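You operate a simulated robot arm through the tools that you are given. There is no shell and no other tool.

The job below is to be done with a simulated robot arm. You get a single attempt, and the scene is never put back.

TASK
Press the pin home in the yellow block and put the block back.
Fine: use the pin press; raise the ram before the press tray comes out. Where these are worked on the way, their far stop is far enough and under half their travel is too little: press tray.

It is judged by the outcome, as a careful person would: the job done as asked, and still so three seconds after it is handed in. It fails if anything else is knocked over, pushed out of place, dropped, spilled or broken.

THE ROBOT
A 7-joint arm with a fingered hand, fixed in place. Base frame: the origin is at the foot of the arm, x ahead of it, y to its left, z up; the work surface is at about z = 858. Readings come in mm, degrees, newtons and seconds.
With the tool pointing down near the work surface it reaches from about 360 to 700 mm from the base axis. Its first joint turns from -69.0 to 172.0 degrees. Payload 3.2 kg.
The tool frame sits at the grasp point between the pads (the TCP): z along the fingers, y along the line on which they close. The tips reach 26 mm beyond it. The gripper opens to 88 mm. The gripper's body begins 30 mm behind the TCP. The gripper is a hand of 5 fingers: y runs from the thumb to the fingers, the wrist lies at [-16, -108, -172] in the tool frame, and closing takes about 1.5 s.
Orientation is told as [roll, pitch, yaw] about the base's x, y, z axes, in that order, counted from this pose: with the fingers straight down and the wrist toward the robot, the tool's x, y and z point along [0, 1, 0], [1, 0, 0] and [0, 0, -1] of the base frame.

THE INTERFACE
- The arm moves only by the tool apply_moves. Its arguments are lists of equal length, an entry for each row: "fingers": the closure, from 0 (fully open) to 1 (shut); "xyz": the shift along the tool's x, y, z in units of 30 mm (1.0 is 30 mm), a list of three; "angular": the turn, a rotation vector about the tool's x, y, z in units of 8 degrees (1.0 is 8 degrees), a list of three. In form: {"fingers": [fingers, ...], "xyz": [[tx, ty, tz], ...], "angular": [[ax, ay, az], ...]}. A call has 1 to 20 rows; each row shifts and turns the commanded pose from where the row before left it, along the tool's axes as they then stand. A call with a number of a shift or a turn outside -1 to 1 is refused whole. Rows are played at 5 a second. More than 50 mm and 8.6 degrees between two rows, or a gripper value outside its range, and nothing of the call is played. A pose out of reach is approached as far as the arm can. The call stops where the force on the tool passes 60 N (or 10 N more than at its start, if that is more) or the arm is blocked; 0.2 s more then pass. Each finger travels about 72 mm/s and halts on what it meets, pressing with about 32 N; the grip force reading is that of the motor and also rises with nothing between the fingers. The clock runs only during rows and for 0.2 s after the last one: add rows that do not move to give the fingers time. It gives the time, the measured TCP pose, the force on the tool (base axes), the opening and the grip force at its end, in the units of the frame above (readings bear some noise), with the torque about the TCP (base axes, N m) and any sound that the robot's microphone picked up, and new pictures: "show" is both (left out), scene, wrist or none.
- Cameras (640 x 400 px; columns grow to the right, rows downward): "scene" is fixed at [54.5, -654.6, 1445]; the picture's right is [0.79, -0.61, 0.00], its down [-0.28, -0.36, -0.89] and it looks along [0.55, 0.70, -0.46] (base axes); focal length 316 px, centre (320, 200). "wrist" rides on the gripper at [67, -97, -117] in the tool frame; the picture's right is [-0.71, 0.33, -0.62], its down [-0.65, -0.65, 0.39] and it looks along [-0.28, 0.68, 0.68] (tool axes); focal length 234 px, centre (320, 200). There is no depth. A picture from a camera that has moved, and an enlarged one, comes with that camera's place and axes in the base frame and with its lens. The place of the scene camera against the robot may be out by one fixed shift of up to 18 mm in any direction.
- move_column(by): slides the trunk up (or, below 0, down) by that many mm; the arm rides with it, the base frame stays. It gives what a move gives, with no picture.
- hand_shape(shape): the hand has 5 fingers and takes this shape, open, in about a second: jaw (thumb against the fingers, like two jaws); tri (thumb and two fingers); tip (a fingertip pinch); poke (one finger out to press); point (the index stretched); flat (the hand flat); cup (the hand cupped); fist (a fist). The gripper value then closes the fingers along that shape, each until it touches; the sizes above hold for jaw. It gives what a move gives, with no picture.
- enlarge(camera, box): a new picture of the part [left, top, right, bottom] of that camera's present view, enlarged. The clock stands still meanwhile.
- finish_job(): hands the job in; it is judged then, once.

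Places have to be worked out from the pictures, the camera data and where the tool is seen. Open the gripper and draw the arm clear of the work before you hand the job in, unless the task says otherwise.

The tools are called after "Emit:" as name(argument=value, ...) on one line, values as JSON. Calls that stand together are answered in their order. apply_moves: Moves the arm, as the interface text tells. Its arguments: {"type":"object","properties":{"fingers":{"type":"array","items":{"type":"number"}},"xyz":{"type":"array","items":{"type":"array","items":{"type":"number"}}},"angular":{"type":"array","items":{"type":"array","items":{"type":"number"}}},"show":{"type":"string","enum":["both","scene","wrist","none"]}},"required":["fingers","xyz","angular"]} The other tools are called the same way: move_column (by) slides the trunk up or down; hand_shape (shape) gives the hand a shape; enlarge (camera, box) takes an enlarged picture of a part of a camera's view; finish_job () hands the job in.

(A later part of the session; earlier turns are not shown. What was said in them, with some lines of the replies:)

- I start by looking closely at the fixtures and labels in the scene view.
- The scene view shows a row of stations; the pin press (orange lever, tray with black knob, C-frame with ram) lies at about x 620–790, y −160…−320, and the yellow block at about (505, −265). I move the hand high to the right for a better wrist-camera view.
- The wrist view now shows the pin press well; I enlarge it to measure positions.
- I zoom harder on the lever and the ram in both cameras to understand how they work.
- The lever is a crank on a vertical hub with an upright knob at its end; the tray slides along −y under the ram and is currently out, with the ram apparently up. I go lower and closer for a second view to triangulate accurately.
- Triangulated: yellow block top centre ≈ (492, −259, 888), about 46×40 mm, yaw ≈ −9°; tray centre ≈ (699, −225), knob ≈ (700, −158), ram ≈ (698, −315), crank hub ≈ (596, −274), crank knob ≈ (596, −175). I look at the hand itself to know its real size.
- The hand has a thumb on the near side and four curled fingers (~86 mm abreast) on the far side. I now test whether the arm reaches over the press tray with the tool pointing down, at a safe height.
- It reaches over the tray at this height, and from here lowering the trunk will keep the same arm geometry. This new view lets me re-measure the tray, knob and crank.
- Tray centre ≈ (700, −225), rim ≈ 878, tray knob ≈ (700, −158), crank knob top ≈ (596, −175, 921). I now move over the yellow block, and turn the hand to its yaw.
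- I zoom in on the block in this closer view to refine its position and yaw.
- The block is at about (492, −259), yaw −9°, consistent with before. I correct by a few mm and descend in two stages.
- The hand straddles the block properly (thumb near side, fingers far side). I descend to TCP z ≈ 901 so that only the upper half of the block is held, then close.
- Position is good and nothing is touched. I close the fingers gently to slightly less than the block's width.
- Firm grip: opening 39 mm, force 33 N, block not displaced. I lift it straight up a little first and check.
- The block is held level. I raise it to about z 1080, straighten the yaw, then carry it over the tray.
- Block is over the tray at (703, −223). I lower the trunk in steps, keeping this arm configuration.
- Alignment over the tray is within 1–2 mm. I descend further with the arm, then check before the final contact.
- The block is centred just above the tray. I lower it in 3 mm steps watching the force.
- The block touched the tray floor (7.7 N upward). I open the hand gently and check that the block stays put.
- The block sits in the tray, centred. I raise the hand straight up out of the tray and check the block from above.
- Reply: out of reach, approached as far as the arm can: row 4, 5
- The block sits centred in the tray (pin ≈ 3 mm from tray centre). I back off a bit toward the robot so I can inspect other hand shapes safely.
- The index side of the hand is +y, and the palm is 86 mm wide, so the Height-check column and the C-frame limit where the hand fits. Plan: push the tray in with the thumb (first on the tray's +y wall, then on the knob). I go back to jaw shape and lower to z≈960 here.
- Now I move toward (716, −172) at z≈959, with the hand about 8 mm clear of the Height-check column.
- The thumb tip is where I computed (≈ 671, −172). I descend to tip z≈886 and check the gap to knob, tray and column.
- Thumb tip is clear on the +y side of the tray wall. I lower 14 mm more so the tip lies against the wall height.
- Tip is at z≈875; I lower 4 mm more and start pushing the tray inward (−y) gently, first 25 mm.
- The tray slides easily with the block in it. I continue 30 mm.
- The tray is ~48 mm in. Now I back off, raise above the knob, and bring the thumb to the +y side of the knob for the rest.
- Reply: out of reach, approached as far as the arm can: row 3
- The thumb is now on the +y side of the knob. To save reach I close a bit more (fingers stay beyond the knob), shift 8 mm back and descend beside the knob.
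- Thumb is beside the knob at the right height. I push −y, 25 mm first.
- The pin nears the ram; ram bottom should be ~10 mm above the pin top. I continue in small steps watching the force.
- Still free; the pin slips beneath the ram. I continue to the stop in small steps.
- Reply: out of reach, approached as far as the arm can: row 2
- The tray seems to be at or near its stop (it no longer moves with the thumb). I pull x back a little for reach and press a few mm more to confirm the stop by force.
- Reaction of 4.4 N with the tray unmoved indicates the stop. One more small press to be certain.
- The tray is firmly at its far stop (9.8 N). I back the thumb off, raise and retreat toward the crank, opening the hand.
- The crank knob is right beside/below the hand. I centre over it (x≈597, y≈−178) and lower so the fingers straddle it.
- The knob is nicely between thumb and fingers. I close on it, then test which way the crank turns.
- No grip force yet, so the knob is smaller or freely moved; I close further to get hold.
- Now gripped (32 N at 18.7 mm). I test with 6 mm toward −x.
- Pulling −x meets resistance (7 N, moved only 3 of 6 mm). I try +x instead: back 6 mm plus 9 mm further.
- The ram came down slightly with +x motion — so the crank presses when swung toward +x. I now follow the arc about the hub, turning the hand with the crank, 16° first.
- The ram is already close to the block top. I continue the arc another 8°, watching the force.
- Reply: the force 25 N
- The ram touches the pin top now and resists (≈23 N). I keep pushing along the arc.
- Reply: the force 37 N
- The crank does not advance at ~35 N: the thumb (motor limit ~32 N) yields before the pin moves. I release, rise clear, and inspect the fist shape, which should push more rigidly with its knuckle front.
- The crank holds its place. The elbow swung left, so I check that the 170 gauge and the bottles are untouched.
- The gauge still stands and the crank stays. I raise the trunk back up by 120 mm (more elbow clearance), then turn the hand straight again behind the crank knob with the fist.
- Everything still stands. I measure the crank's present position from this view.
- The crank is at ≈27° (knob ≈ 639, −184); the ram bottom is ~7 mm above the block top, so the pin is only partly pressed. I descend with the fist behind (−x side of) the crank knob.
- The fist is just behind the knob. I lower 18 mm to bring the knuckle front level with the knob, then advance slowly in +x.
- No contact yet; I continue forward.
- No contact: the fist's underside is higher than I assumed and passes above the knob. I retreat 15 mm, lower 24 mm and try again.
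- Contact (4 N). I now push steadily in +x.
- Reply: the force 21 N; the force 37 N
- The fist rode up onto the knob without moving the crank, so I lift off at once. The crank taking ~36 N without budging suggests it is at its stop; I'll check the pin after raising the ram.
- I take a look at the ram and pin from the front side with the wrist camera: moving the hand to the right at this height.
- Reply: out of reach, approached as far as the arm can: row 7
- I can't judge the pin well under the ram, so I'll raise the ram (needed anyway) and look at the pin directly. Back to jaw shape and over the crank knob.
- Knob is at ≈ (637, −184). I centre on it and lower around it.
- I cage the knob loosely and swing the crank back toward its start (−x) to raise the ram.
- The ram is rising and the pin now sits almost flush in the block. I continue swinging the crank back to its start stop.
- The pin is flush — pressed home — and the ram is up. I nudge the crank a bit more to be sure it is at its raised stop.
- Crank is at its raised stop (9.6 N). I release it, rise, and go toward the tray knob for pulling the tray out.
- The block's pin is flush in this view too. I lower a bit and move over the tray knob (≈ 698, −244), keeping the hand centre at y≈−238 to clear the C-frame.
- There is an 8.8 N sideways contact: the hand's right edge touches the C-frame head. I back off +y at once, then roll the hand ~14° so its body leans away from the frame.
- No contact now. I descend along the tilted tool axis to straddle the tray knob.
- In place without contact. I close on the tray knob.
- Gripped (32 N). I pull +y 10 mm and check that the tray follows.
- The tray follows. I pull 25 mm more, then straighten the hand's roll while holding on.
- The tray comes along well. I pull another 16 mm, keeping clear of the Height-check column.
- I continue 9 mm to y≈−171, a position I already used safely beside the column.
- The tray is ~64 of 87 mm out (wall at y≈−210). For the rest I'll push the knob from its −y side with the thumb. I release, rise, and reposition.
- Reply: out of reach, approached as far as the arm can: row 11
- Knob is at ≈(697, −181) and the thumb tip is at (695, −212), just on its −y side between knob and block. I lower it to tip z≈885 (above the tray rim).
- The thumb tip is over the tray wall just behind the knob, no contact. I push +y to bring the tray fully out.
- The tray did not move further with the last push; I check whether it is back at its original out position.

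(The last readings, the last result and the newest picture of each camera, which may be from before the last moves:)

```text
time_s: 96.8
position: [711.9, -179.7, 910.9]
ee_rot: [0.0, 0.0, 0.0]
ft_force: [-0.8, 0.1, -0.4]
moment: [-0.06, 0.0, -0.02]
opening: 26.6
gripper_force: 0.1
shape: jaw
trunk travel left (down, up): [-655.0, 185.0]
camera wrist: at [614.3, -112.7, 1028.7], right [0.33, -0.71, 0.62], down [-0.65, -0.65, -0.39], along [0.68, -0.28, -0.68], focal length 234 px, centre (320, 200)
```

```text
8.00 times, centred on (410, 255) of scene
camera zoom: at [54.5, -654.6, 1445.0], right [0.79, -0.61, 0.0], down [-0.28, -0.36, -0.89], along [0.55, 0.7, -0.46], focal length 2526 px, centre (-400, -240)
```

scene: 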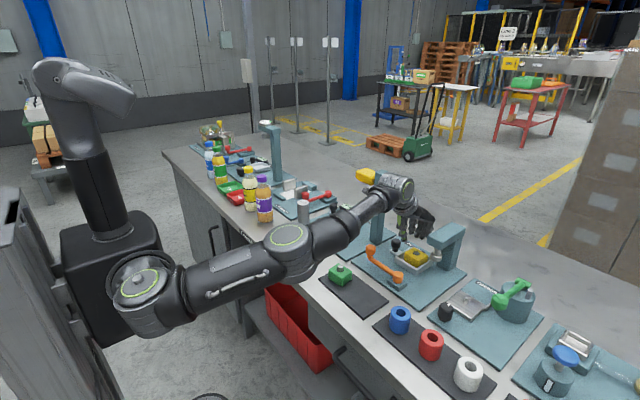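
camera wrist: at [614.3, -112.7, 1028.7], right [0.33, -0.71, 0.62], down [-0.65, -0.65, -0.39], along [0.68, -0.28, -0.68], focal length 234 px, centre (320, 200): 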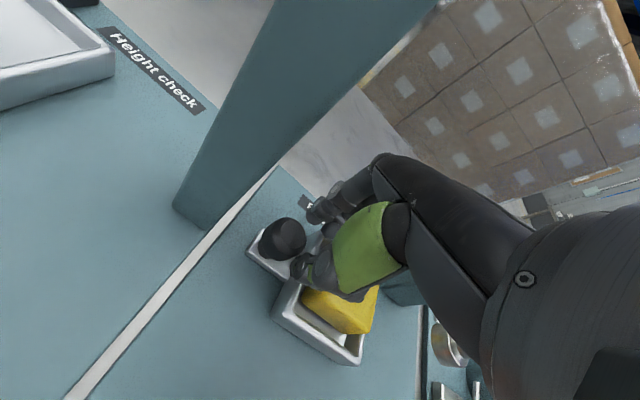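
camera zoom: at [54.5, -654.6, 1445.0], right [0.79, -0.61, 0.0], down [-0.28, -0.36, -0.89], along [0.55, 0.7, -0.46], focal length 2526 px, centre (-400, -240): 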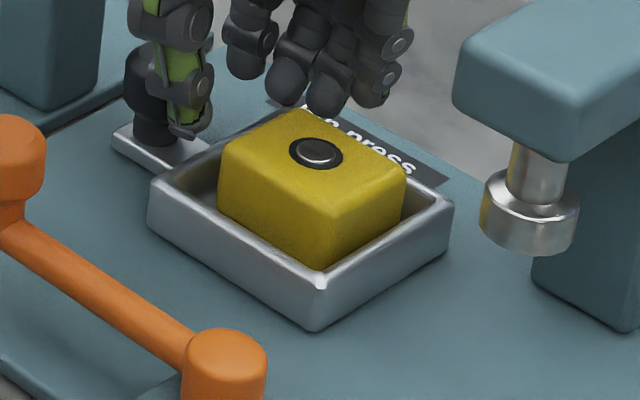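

The tray is back at its out stop (wall at y≈−186) and the pin is flush. I raise the hand, open it, and move back for a clear view of the block.

Emit:
apply_moves(fingers=[0.7, 0.6, 0.4, 0.25, 0.2, 0.2, 0.2], xyz=[[-0.1, 0, 0], [0, 0, -0.5], [0, 0, -0.5], [-0.3, -0.5, -0.3], [-0.4, -0.6, 0], [-0.4, -0.6, 0], [-0.4, -0.6, 0]], angular=[[0, 0, 0], [0, 0, 0], [0, 0, 0], [0, 0, 0], [0, 0, 0], [0, 0, 0], [0, 0, 0]])

Emit:
enlarge(camera="wrist", box=[180, 150, 340, 300])

```text
time_s: 98.4
position: [642.9, -226.8, 950.3]
ee_rot: [0.1, 0.0, -0.1]
ft_force: [-0.1, 0.3, 0.8]
moment: [-0.02, 0.0, 0.03]
opening: 70.1
gripper_force: 0.0
shape: jaw
trunk travel left (down, up): [-655.0, 185.0]
camera wrist: at [545.0, -160.5, 1068.0], right [0.33, -0.71, 0.62], down [-0.65, -0.65, -0.39], along [0.68, -0.28, -0.68], focal length 234 px, centre (320, 200)
```

scene: 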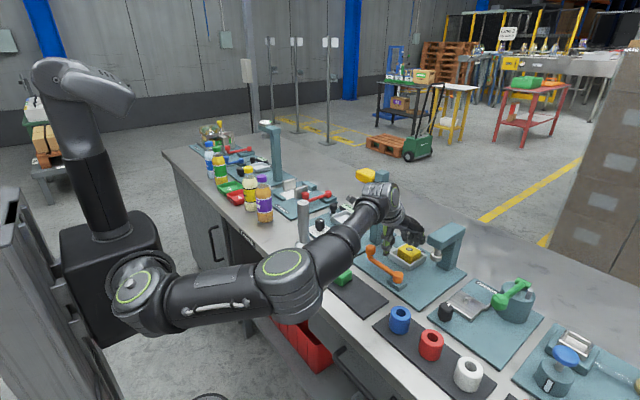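
wrist: 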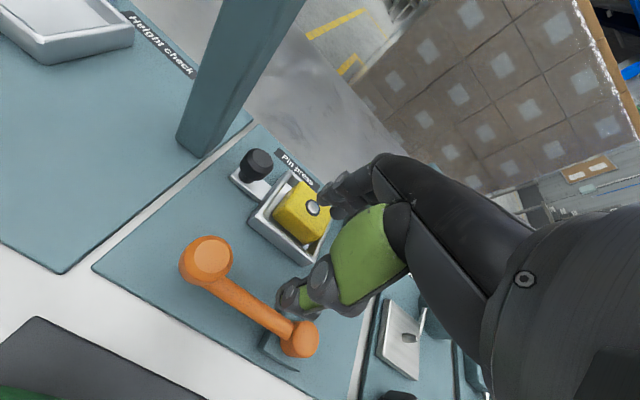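

```text
2.67 times, centred on (260, 225) of wrist
camera zoom: at [545.0, -160.5, 1068.0], right [0.33, -0.71, 0.62], down [-0.65, -0.65, -0.39], along [0.68, -0.28, -0.68], focal length 624 px, centre (480, 133)
```

zoom: 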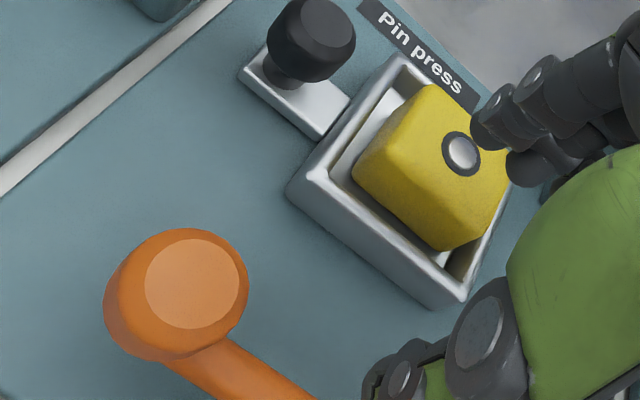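

The block is still at (701.5, −228.8) in the tray with its pin flush. I move over it and descend to the earlier grip height.

Emit:
apply_moves(fingers=[0.2, 0.2, 0.2, 0.2, 0.2], xyz=[[0, 0.65, 0], [0, 0.65, 0], [0, 0.65, 0], [0, 0, 0.4], [0, 0, 0.4]], angular=[[0, 0, 0], [0, 0, 0], [0, 0, 0], [0, 0, 0], [0, 0, 0]], show="wrist")

Emit:
enlarge(camera="scene", box=[370, 200, 450, 280])

Emit:
enlarge(camera="wrist", box=[200, 160, 380, 320])

```text
time_s: 99.6
position: [701.0, -228.1, 926.3]
ee_rot: [0.1, 0.1, 0.0]
ft_force: [0.3, -1.2, -0.7]
moment: [-0.01, 0.0, 0.01]
opening: 70.3
gripper_force: 0.0
shape: jaw
trunk travel left (down, up): [-655.0, 185.0]
camera wrist: at [604.1, -159.9, 1043.3], right [0.33, -0.71, 0.62], down [-0.65, -0.65, -0.39], along [0.68, -0.28, -0.68], focal length 234 px, centre (320, 200)
```

wrist: 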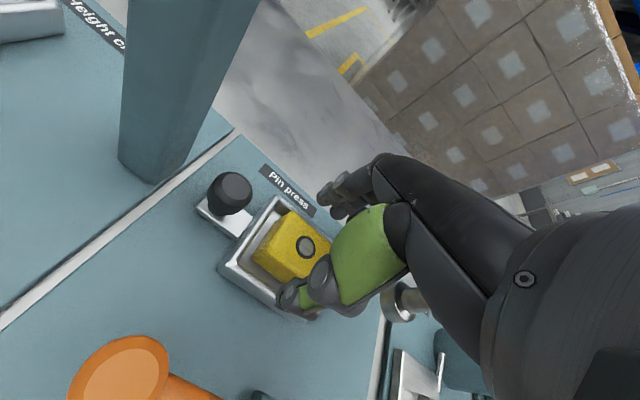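

```text
5.00 times, centred on (410, 240) of scene
camera zoom: at [54.5, -654.6, 1445.0], right [0.79, -0.61, 0.0], down [-0.28, -0.36, -0.89], along [0.55, 0.7, -0.46], focal length 1579 px, centre (-130, 0)
```

zoom: 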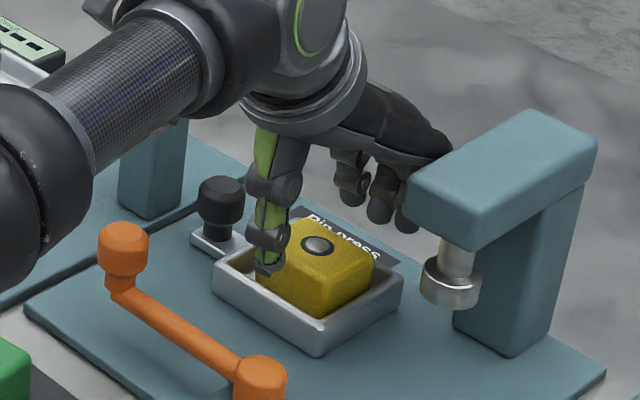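

```text
2.50 times, centred on (290, 240) of wrist
camera zoom: at [604.1, -159.9, 1043.3], right [0.33, -0.71, 0.62], down [-0.65, -0.65, -0.39], along [0.68, -0.28, -0.68], focal length 585 px, centre (395, 100)
```

zoom: 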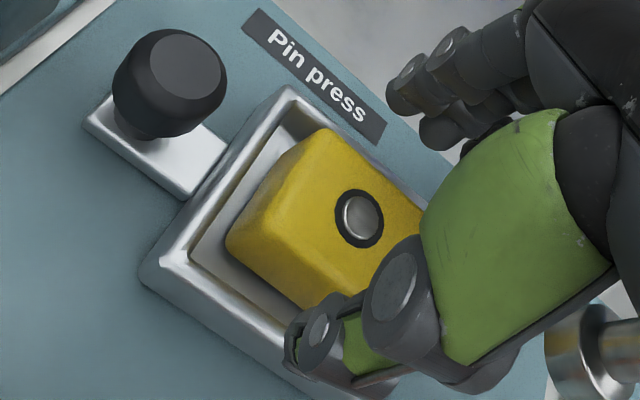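

Aligned and free. I descend the last 18 mm and close on the block.

Emit:
apply_moves(fingers=[0.2, 0.2, 0.2, 0.35, 0.45, 0.55, 0.62, 0.65, 0.65, 0.65], xyz=[[0.03, 0, 0.3], [0, 0, 0.3], [0, 0, 0], [0, 0, 0], [0, 0, 0], [0, 0, 0], [0, 0, 0], [0, 0, 0], [0, 0, 0], [0, 0, 0]], angular=[[0, 0, 0], [0, 0, 0], [0, 0, 0], [0, 0, 0], [0, 0, 0], [0, 0, 0], [0, 0, 0], [0, 0, 0], [0, 0, 0], [0, 0, 0]], show="wrist")

Emit:
enlarge(camera="scene", box=[370, 200, 450, 280])

Emit:
enlarge(camera="wrist", box=[200, 160, 380, 320])

```text
time_s: 101.8
position: [701.2, -224.6, 907.8]
ee_rot: [0.1, 0.0, -0.1]
ft_force: [-0.4, -0.6, -0.4]
moment: [-0.04, 0.03, -0.02]
opening: 38.9
gripper_force: 31.5
shape: jaw
trunk travel left (down, up): [-655.0, 185.0]
camera wrist: at [603.6, -159.3, 1025.9], right [0.33, -0.71, 0.62], down [-0.65, -0.65, -0.39], along [0.68, -0.28, -0.68], focal length 234 px, centre (320, 200)
```

wrist: 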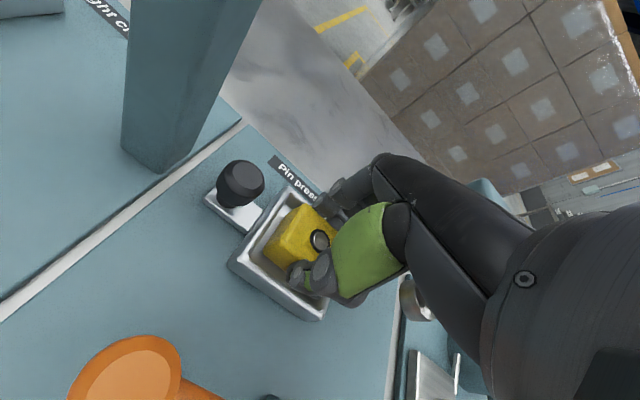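

```text
5.00 times, centred on (410, 240) of scene
camera zoom: at [54.5, -654.6, 1445.0], right [0.79, -0.61, 0.0], down [-0.28, -0.36, -0.89], along [0.55, 0.7, -0.46], focal length 1579 px, centre (-130, 0)
```

zoom: 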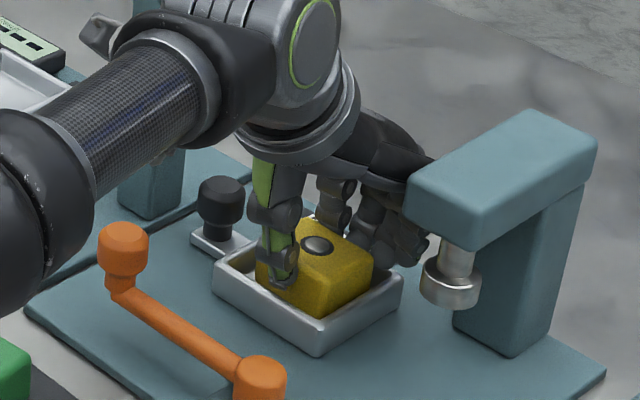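

```text
2.50 times, centred on (290, 240) of wrist
camera zoom: at [603.6, -159.3, 1025.9], right [0.33, -0.71, 0.62], down [-0.65, -0.65, -0.39], along [0.68, -0.28, -0.68], focal length 585 px, centre (395, 100)
```

zoom: 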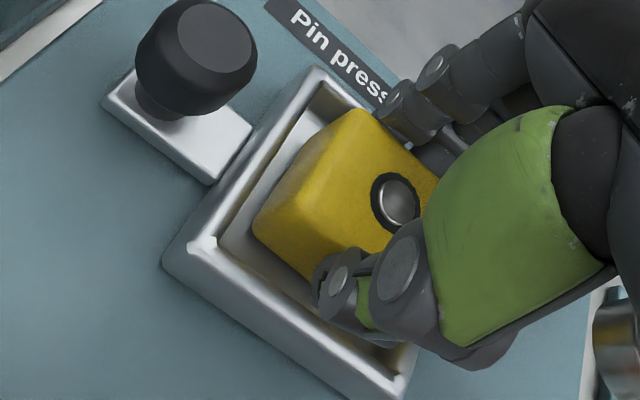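

Firm grip (38.9 mm, 31.5 N). I lift the block out of the tray and retreat while rising.

Emit:
apply_moves(fingers=[0.65, 0.65, 0.65, 0.65, 0.65, 0.65, 0.65], xyz=[[0, 0, -0.3], [0, 0, -0.6], [0, 0, -0.5], [0, -0.7, -0.2], [0, -0.8, -0.5], [0, -0.8, -0.5], [0, -0.8, -0.5]], angular=[[0, 0, 0], [0, 0, 0], [0, 0, 0], [0, 0, 0], [0, 0, 0], [0, 0, 0], [0, 0, 0]])

Emit:
enlarge(camera="scene", box=[350, 170, 470, 280])

```text
time_s: 103.4
position: [606.3, -226.9, 1001.3]
ee_rot: [-0.1, 0.0, 0.0]
ft_force: [-0.6, -0.3, -1.3]
moment: [0.01, -0.04, 0.0]
opening: 39.0
gripper_force: 31.5
shape: jaw
trunk travel left (down, up): [-655.0, 185.0]
camera wrist: at [509.1, -160.1, 1119.3], right [0.33, -0.71, 0.62], down [-0.65, -0.65, -0.39], along [0.68, -0.28, -0.68], focal length 234 px, centre (320, 200)
```

scene: 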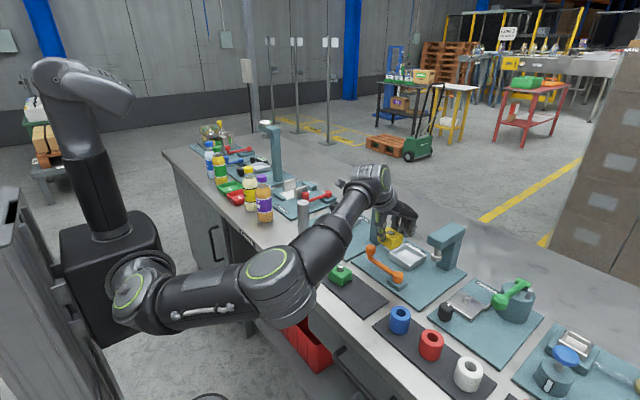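
wrist: 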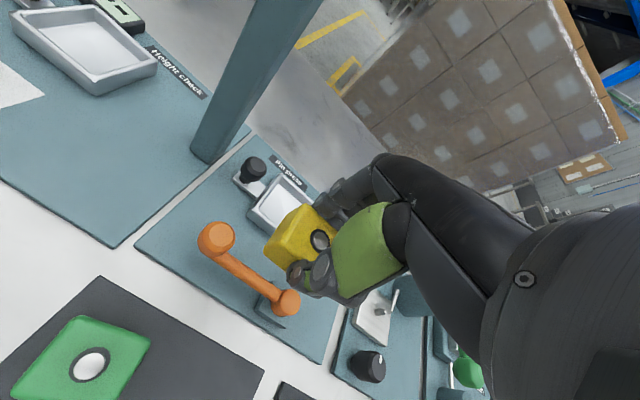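

```text
3.64 times, centred on (410, 225) of scene
camera zoom: at [54.5, -654.6, 1445.0], right [0.79, -0.61, 0.0], down [-0.28, -0.36, -0.89], along [0.55, 0.7, -0.46], focal length 1148 px, centre (-7, 109)
```

zoom: 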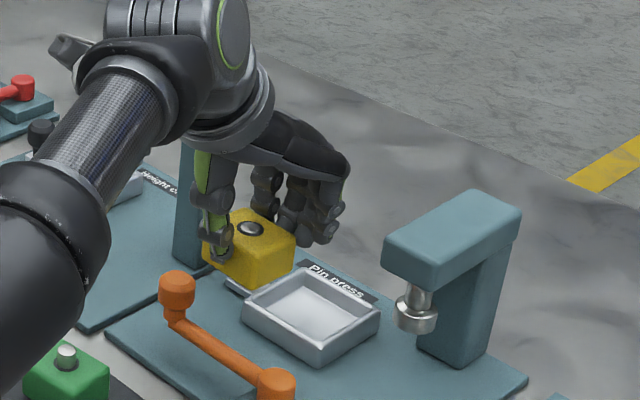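

The block is out with its pin flush. I raise the trunk again and carry the block back over its place on the pad, restoring the −9° yaw.

Emit:
move_column(by=100)

Emit:
apply_moves(fingers=[0.65, 0.65, 0.65, 0.65, 0.65, 0.65], xyz=[[-0.2, -0.75, 0], [-0.2, -0.75, 0], [-0.2, -0.75, 0], [-0.2, -0.75, 0], [-0.23, -0.85, 0], [0, 0, 0]], angular=[[0, 0, 0], [0, 0, 0], [0, 0, 0], [0, 0, 0.55], [0, 0, 0.55], [0, 0, 0]])

Emit:
enlarge(camera="wrist", box=[140, 160, 400, 400])

```text
time_s: 104.7
position: [608.4, -226.9, 1101.6]
ee_rot: [0.0, 0.0, 0.0]
ft_force: [1.5, -0.4, -2.3]
moment: [0.01, 0.01, 0.03]
opening: 39.0
gripper_force: 32.6
shape: jaw
trunk travel left (down, up): [-755.0, 85.0]
```

```text
time_s: 106.1
position: [491.9, -255.3, 1100.6]
ee_rot: [0.0, 0.1, -8.8]
ft_force: [0.8, -0.6, -0.8]
moment: [-0.02, 0.0, 0.0]
opening: 38.8
gripper_force: 32.2
shape: jaw
trunk travel left (down, up): [-755.0, 85.0]
camera wrist: at [406.5, -175.0, 1218.4], right [0.22, -0.75, 0.62], down [-0.75, -0.54, -0.39], along [0.63, -0.38, -0.68], focal length 234 px, centre (320, 200)
```

scene: 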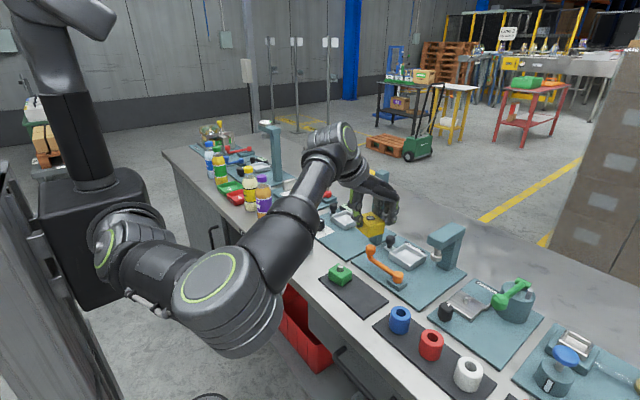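
wrist: 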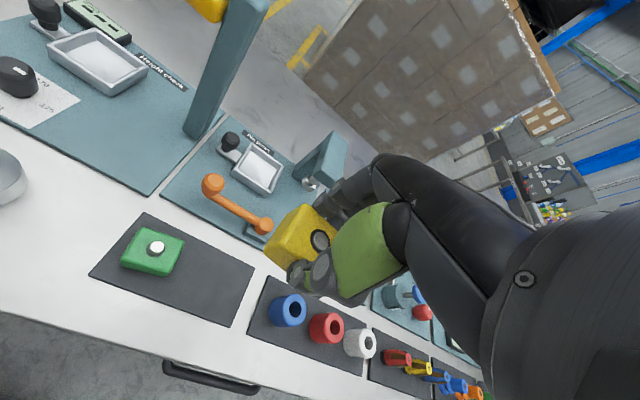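

```text
1.67 times, centred on (270, 280) of wrist
camera zoom: at [406.5, -175.0, 1218.4], right [0.22, -0.75, 0.62], down [-0.75, -0.54, -0.39], along [0.63, -0.38, -0.68], focal length 390 px, centre (403, 67)
```

zoom: 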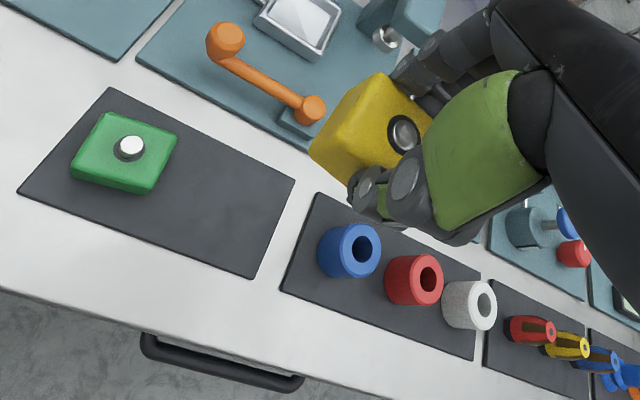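

Over the pad. I correct a couple of mm and descend to about z 925.

Emit:
apply_moves(fingers=[0.65, 0.65, 0.65, 0.65, 0.65, 0.65, 0.65], xyz=[[-0.09, -0.04, 0.5], [0, 0, 0.95], [0, 0, 0.95], [0, 0, 0.95], [0, 0, 0.95], [0, 0, 0.95], [0, 0, 0.6]], angular=[[0, 0, 0], [0, 0, 0], [0, 0, 0], [0, 0, 0], [0, 0, 0], [0, 0, 0], [0, 0, 0]])

Emit:
enlarge(camera="wrist", box=[180, 160, 380, 340])

Emit:
enlarge(camera="scene", box=[310, 220, 430, 320])

```text
time_s: 107.7
position: [490.4, -258.1, 925.7]
ee_rot: [0.0, 0.0, -8.7]
ft_force: [1.0, -0.2, -1.4]
moment: [-0.02, 0.01, -0.05]
opening: 39.0
gripper_force: 31.8
shape: jaw
trunk travel left (down, up): [-755.0, 85.0]
camera wrist: at [404.1, -177.8, 1043.0], right [0.22, -0.75, 0.62], down [-0.75, -0.54, -0.39], along [0.63, -0.38, -0.68], focal length 234 px, centre (320, 200)
```

scene: 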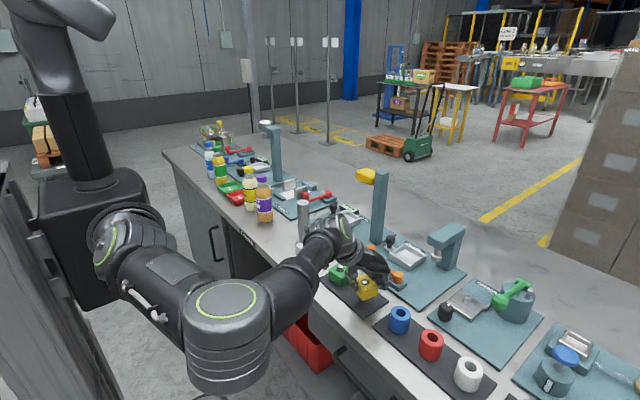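
wrist: 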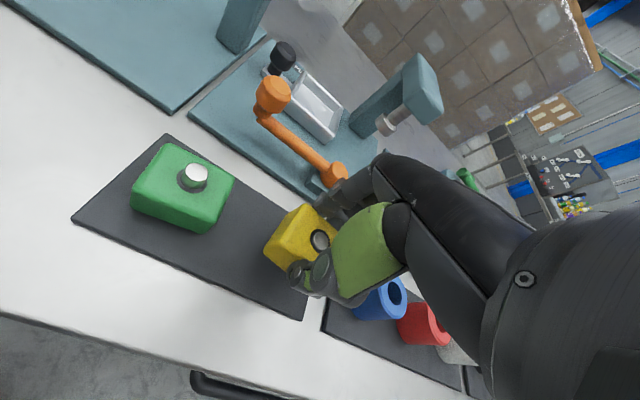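

```text
2.22 times, centred on (280, 250) of wrist
camera zoom: at [404.1, -177.8, 1043.0], right [0.22, -0.75, 0.62], down [-0.75, -0.54, -0.39], along [0.63, -0.38, -0.68], focal length 520 px, centre (409, 89)
```

zoom: 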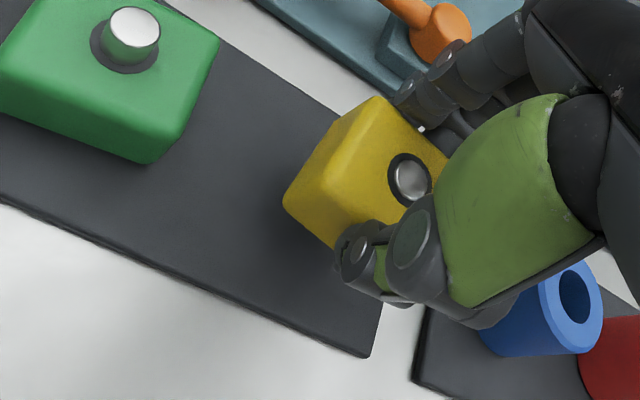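

```text
4.00 times, centred on (370, 270) of scene
camera zoom: at [54.5, -654.6, 1445.0], right [0.79, -0.61, 0.0], down [-0.28, -0.36, -0.89], along [0.55, 0.7, -0.46], focal length 1263 px, centre (120, -80)
```

zoom: 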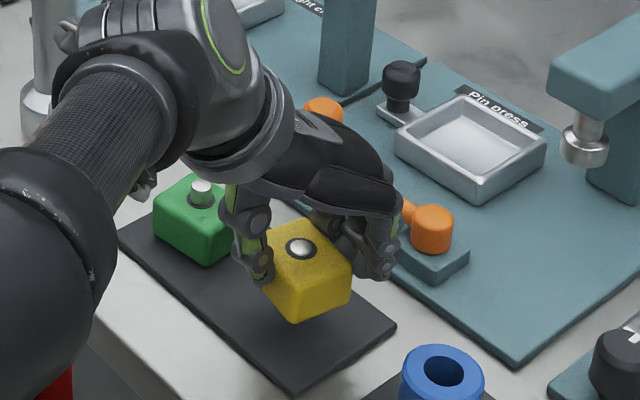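

Good. I lower in small steps to touch the pad (expected near TCP z ≈ 899).

Emit:
apply_moves(fingers=[0.65, 0.65, 0.65, 0.65], xyz=[[0, 0, 0.25], [0, 0, 0.25], [0, 0, 0.2], [0, 0, 0]], angular=[[0, 0, 0], [0, 0, 0], [0, 0, 0], [0, 0, 0]], show="none")

Emit:
apply_moves(fingers=[0.65, 0.65], xyz=[[0, 0, 0.08], [0, 0, 0]], angular=[[0, 0, 0], [0, 0, 0]], show="none")

```text
time_s: 108.7
position: [490.8, -258.3, 903.6]
ee_rot: [0.0, 0.0, -8.8]
ft_force: [-0.1, 1.2, -0.7]
moment: [0.0, -0.01, 0.01]
opening: 39.1
gripper_force: 32.2
shape: jaw
trunk travel left (down, up): [-755.0, 85.0]
```

```text
time_s: 109.3
position: [490.4, -258.4, 901.8]
ee_rot: [0.0, 0.0, -8.8]
ft_force: [0.3, -0.2, -0.2]
moment: [0.0, 0.01, 0.01]
opening: 39.2
gripper_force: 31.6
shape: jaw
trunk travel left (down, up): [-755.0, 85.0]
```

No contact yet at z 901.8; I go down 2 mm more in two small steps.

Emit:
apply_moves(fingers=[0.65, 0.65, 0.65], xyz=[[0, 0, 0.04], [0, 0, 0.04], [0, 0, 0]], angular=[[0, 0, 0], [0, 0, 0], [0, 0, 0]])

Emit:
enlarge(camera="scene", box=[330, 250, 410, 320])

```text
time_s: 110.1
position: [490.1, -258.3, 900.4]
ee_rot: [0.1, 0.0, -8.8]
ft_force: [-0.4, 0.2, -1.0]
moment: [-0.02, 0.0, 0.01]
opening: 38.9
gripper_force: 32.2
shape: jaw
trunk travel left (down, up): [-755.0, 85.0]
camera wrist: at [404.2, -177.5, 1017.6], right [0.22, -0.75, 0.62], down [-0.75, -0.54, -0.39], along [0.63, -0.38, -0.68], focal length 234 px, centre (320, 200)
```

scene: 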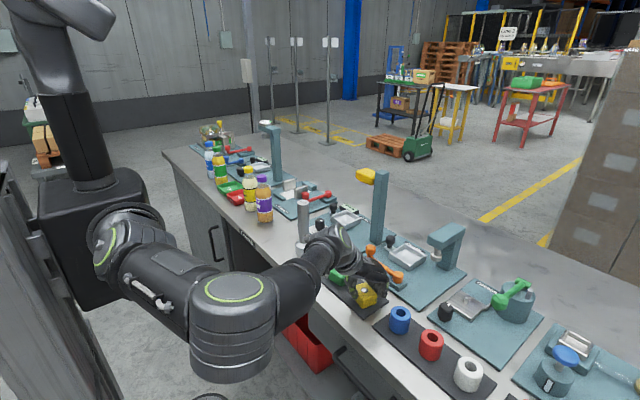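
wrist: 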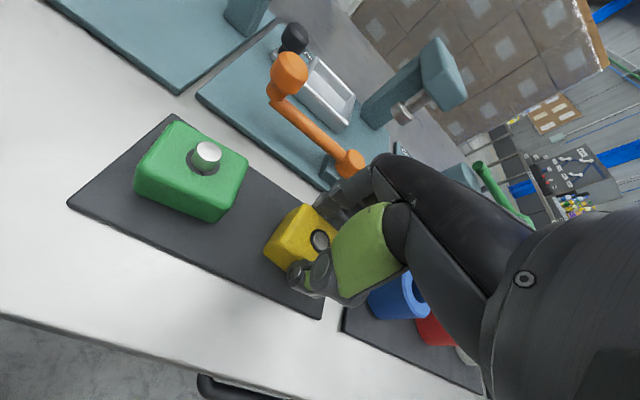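

```text
5.71 times, centred on (370, 285) of scene
camera zoom: at [54.5, -654.6, 1445.0], right [0.79, -0.61, 0.0], down [-0.28, -0.36, -0.89], along [0.55, 0.7, -0.46], focal length 1805 px, centre (34, -286)
```

zoom: 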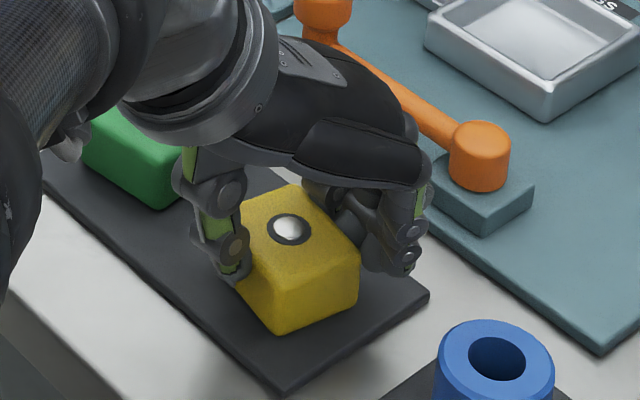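

Still no contact force; I continue in ~1.2 mm steps.

Emit:
apply_moves(fingers=[0.65, 0.65], xyz=[[0, 0, 0.045], [0, 0, 0]], angular=[[0, 0, 0], [0, 0, 0]], show="none")

Emit:
apply_moves(fingers=[0.65, 0.65], xyz=[[0, 0, 0.03], [0, 0, 0]], angular=[[0, 0, 0], [0, 0, 0]], show="none")

```text
time_s: 110.7
position: [491.8, -258.1, 899.0]
ee_rot: [0.0, 0.0, -8.8]
ft_force: [0.2, 0.0, 0.5]
moment: [0.0, 0.03, 0.01]
opening: 39.2
gripper_force: 31.8
shape: jaw
trunk travel left (down, up): [-755.0, 85.0]
```

```text
time_s: 111.3
position: [490.8, -258.1, 898.7]
ee_rot: [-0.1, -0.2, -8.9]
ft_force: [0.9, -0.3, 2.9]
moment: [-0.01, 0.02, -0.01]
opening: 39.1
gripper_force: 31.9
shape: jaw
trunk travel left (down, up): [-755.0, 85.0]
```

Contact at z≈898.7 (2.9 N): the block stands on the pad. I open the hand gently.

Emit:
apply_moves(fingers=[0.55, 0.45, 0.35, 0.25, 0.2, 0.2], xyz=[[0, 0, 0], [0, 0, 0], [0, 0, 0], [0, 0, 0], [0, 0, 0], [0, 0, 0]], angular=[[0, 0, 0], [0, 0, 0], [0, 0, 0], [0, 0, 0], [0, 0, 0], [0, 0, 0]])

Emit:
enlarge(camera="scene", box=[330, 250, 410, 320])

```text
time_s: 112.7
position: [490.2, -258.0, 897.1]
ee_rot: [0.0, 0.0, -8.8]
ft_force: [0.2, -0.4, 0.6]
moment: [0.06, 0.0, 0.02]
opening: 70.1
gripper_force: 0.1
shape: jaw
trunk travel left (down, up): [-755.0, 85.0]
camera wrist: at [404.0, -177.4, 1015.7], right [0.22, -0.75, 0.62], down [-0.75, -0.54, -0.39], along [0.63, -0.38, -0.68], focal length 234 px, centre (320, 200)
```

scene: 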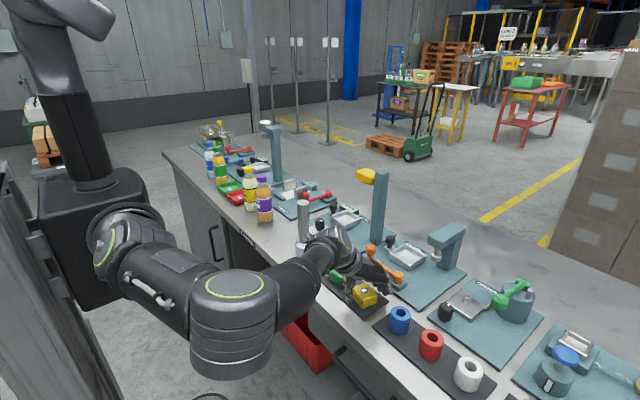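
wrist: 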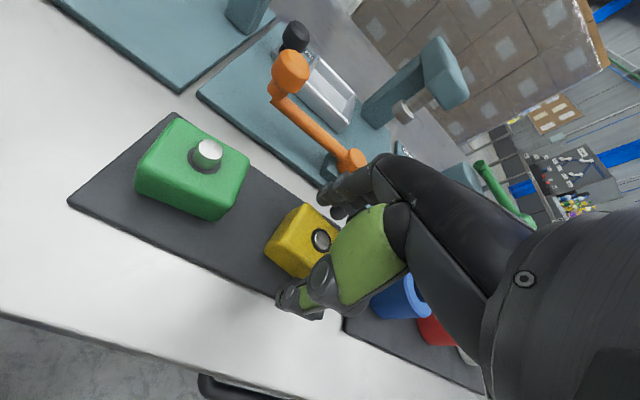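

```text
5.71 times, centred on (370, 285) of scene
camera zoom: at [54.5, -654.6, 1445.0], right [0.79, -0.61, 0.0], down [-0.28, -0.36, -0.89], along [0.55, 0.7, -0.46], focal length 1805 px, centre (34, -286)
```

zoom: 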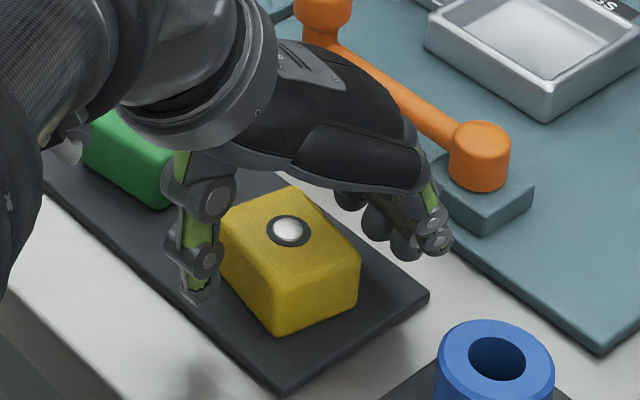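

The block stands on the pad and the hand is free of it. I rise straight up to a safe height.

Emit:
apply_moves(fingers=[0.1, 0.1, 0, 0, 0, 0, 0], xyz=[[0, 0, -0.3], [0, 0, -0.6], [0, 0, -0.9], [0, 0, -1], [0, 0, -1], [0, 0, -1], [0, 0, -1]], angular=[[0, 0, 0], [0, 0, 0], [0, 0, 0], [0, 0, 0], [0, 0, 0], [0, 0, 0], [0, 0, 0]])

Emit:
enlarge(camera="scene", box=[320, 220, 480, 320])

Emit:
enlarge(camera="wrist", box=[100, 150, 320, 330])

```text
time_s: 114.3
position: [489.3, -257.8, 1071.1]
ee_rot: [0.0, 0.0, -8.8]
ft_force: [0.7, -0.3, -0.7]
moment: [0.01, -0.01, 0.03]
opening: 87.9
gripper_force: 0.1
shape: jaw
trunk travel left (down, up): [-755.0, 85.0]
camera wrist: at [403.6, -177.3, 1188.8], right [0.22, -0.75, 0.62], down [-0.75, -0.54, -0.39], along [0.63, -0.38, -0.68], focal length 234 px, centre (320, 200)
```

scene: 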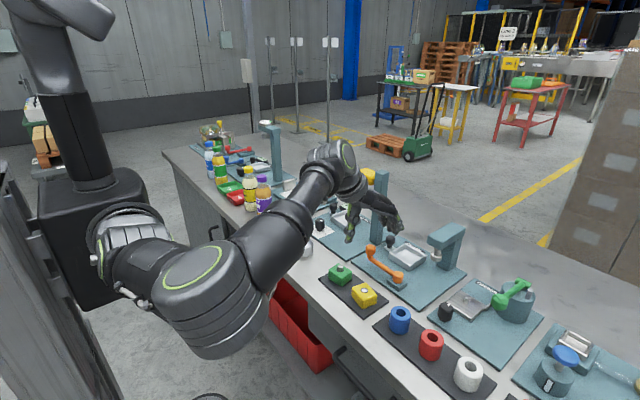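
wrist: 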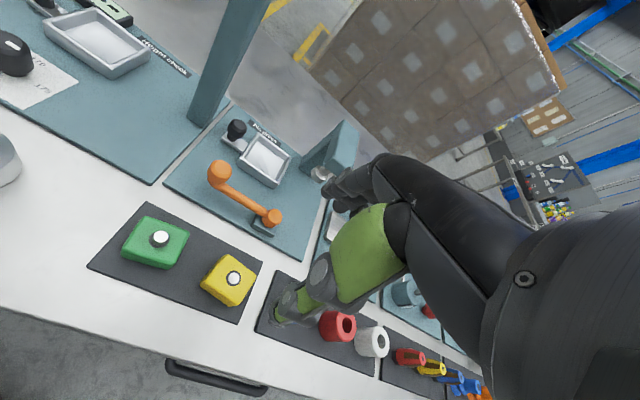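

```text
4.00 times, centred on (400, 270) of scene
camera zoom: at [54.5, -654.6, 1445.0], right [0.79, -0.61, 0.0], down [-0.28, -0.36, -0.89], along [0.55, 0.7, -0.46], focal length 1263 px, centre (0, -80)
```

zoom: 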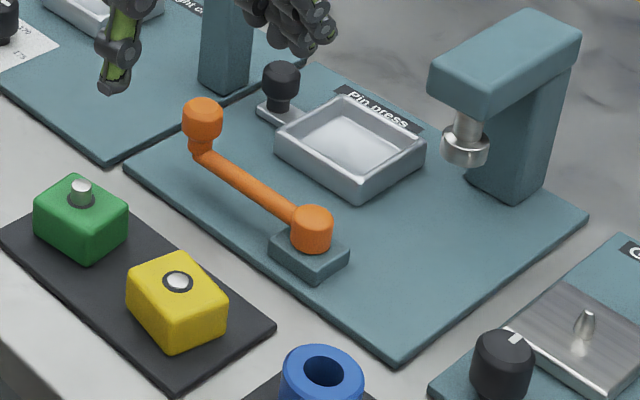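

```text
2.22 times, centred on (210, 240) of wrist
camera zoom: at [403.6, -177.3, 1188.8], right [0.22, -0.75, 0.62], down [-0.75, -0.54, -0.39], along [0.63, -0.38, -0.68], focal length 520 px, centre (564, 111)
```

zoom: 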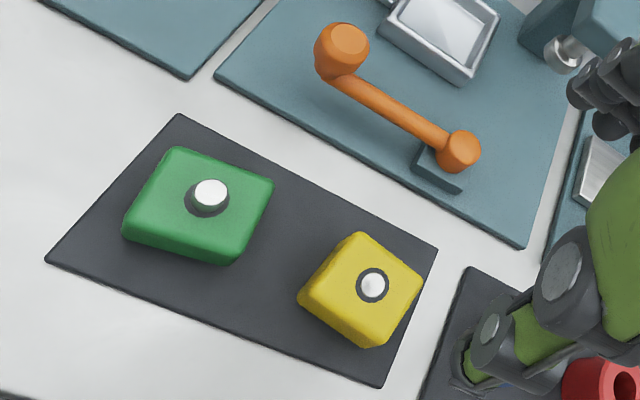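

Block is back at (491, −260), matching its original place. I zoom to confirm that the pin is fully home.

Emit:
enlarge(camera="scene", box=[345, 275, 390, 315])

Emit:
enlarge(camera="scene", box=[180, 120, 400, 280])

Emit:
enlarge(camera="scene", box=[380, 220, 640, 400])

```text
10.00 times, centred on (368, 295) of scene
camera zoom: at [54.5, -654.6, 1445.0], right [0.79, -0.61, 0.0], down [-0.28, -0.36, -0.89], along [0.55, 0.7, -0.46], focal length 3158 px, centre (-155, -750)
```

zoom: 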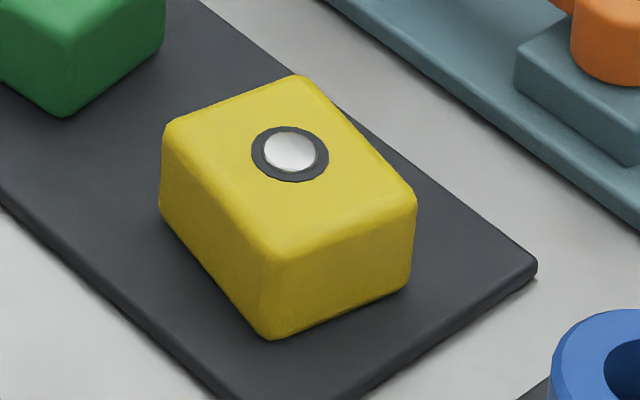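

```text
2.50 times, centred on (290, 200) of scene
camera zoom: at [54.5, -654.6, 1445.0], right [0.79, -0.61, 0.0], down [-0.28, -0.36, -0.89], along [0.55, 0.7, -0.46], focal length 790 px, centre (395, 200)
```

zoom: 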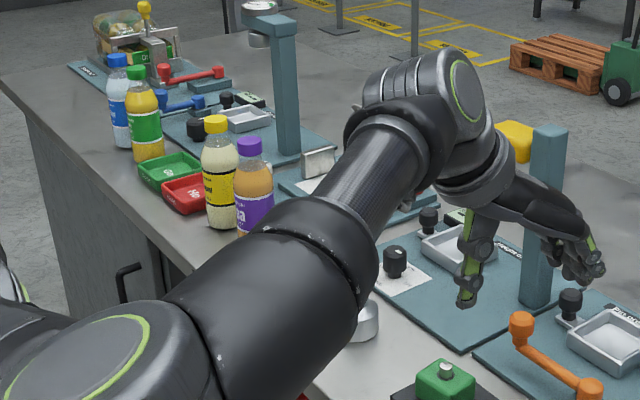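

```text
2.22 times, centred on (510, 310) of scene
camera zoom: at [54.5, -654.6, 1445.0], right [0.79, -0.61, 0.0], down [-0.28, -0.36, -0.89], along [0.55, 0.7, -0.46], focal length 702 px, centre (-102, -44)
```

zoom: 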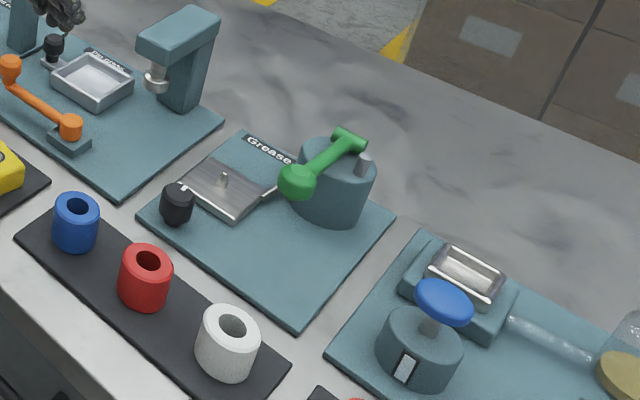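

Pin flush, block on its pad, tray out, ram up, everything else undisturbed. I raise the open hand well clear before handing in.

Emit:
apply_moves(fingers=[0, 0, 0, 0, 0, 0], xyz=[[0, 0, -0.9], [0, 0, -0.9], [0, 0, -0.9], [0, 0, -0.9], [0, 0, -0.8], [0, 0, 0]], angular=[[0, 0, 0], [0, 0, -0.55], [0, 0, -0.55], [0, 0, 0], [0, 0, 0], [0, 0, 0]])

Emit:
enlarge(camera="scene", box=[280, 160, 480, 320])

```text
time_s: 115.7
position: [491.6, -257.2, 1204.2]
ee_rot: [0.1, 0.1, 0.0]
ft_force: [-0.7, 0.8, 0.4]
moment: [-0.02, 0.02, -0.01]
opening: 87.8
gripper_force: 0.2
shape: jaw
trunk travel left (down, up): [-755.0, 85.0]
camera wrist: at [393.0, -191.6, 1321.8], right [0.33, -0.71, 0.62], down [-0.65, -0.65, -0.39], along [0.68, -0.28, -0.68], focal length 234 px, centre (320, 200)
```

scene: 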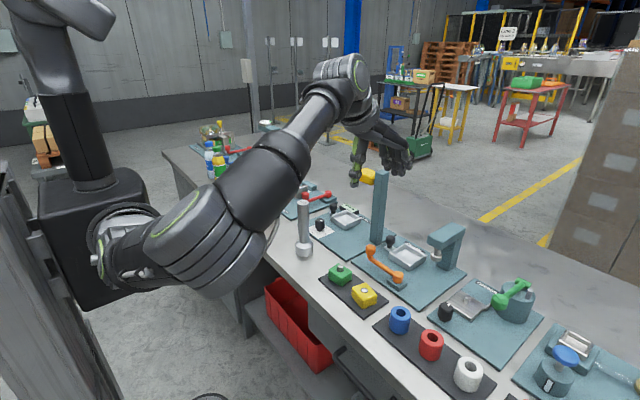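
wrist: 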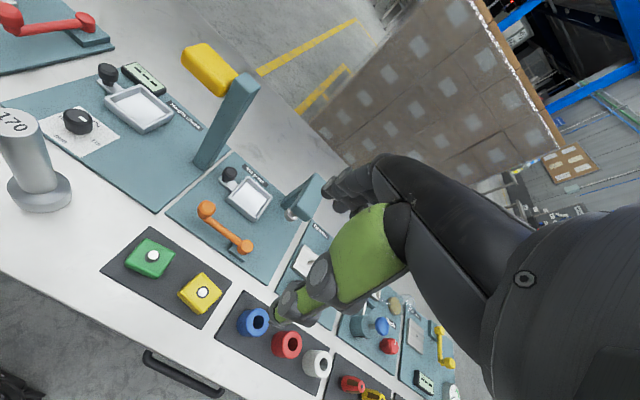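

```text
2.50 times, centred on (380, 240) of scene
camera zoom: at [54.5, -654.6, 1445.0], right [0.79, -0.61, 0.0], down [-0.28, -0.36, -0.89], along [0.55, 0.7, -0.46], focal length 790 px, centre (170, 100)
```

zoom: 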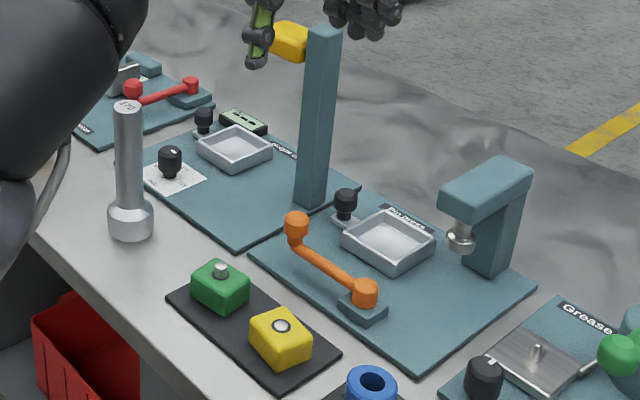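

All is in order: the yellow block stands on its pad with the pin flush, the press is back at rest, and the arm is clear with the hand open. I hand the job in.

Emit:
finish_job()

```text
The job is handed in.
```

The pin in the yellow block is pressed flush, and the block is back on its pad. It sits within about 2 mm of where it started, at roughly its original angle.

- **Press sequence:** I pushed the tray in to its far stop, then swung the orange crank until the ram stopped. I raised the ram fully before pulling the tray out.
- **Press now:** the tray is back at its out stop and empty, and the ram is up with the crank at its start position.
- **Contacts along the way:** the hand brushed the press frame once at about 9 N while I lined up on the tray knob. My fist also rode up onto the crank knob at about 36 N, and the crank did not move. I backed off both times; nothing visibly shifted in the later pictures.
- **Everything else:** I saw nothing else moved or knocked over in the final pictures. The hand is open and well clear of the work.
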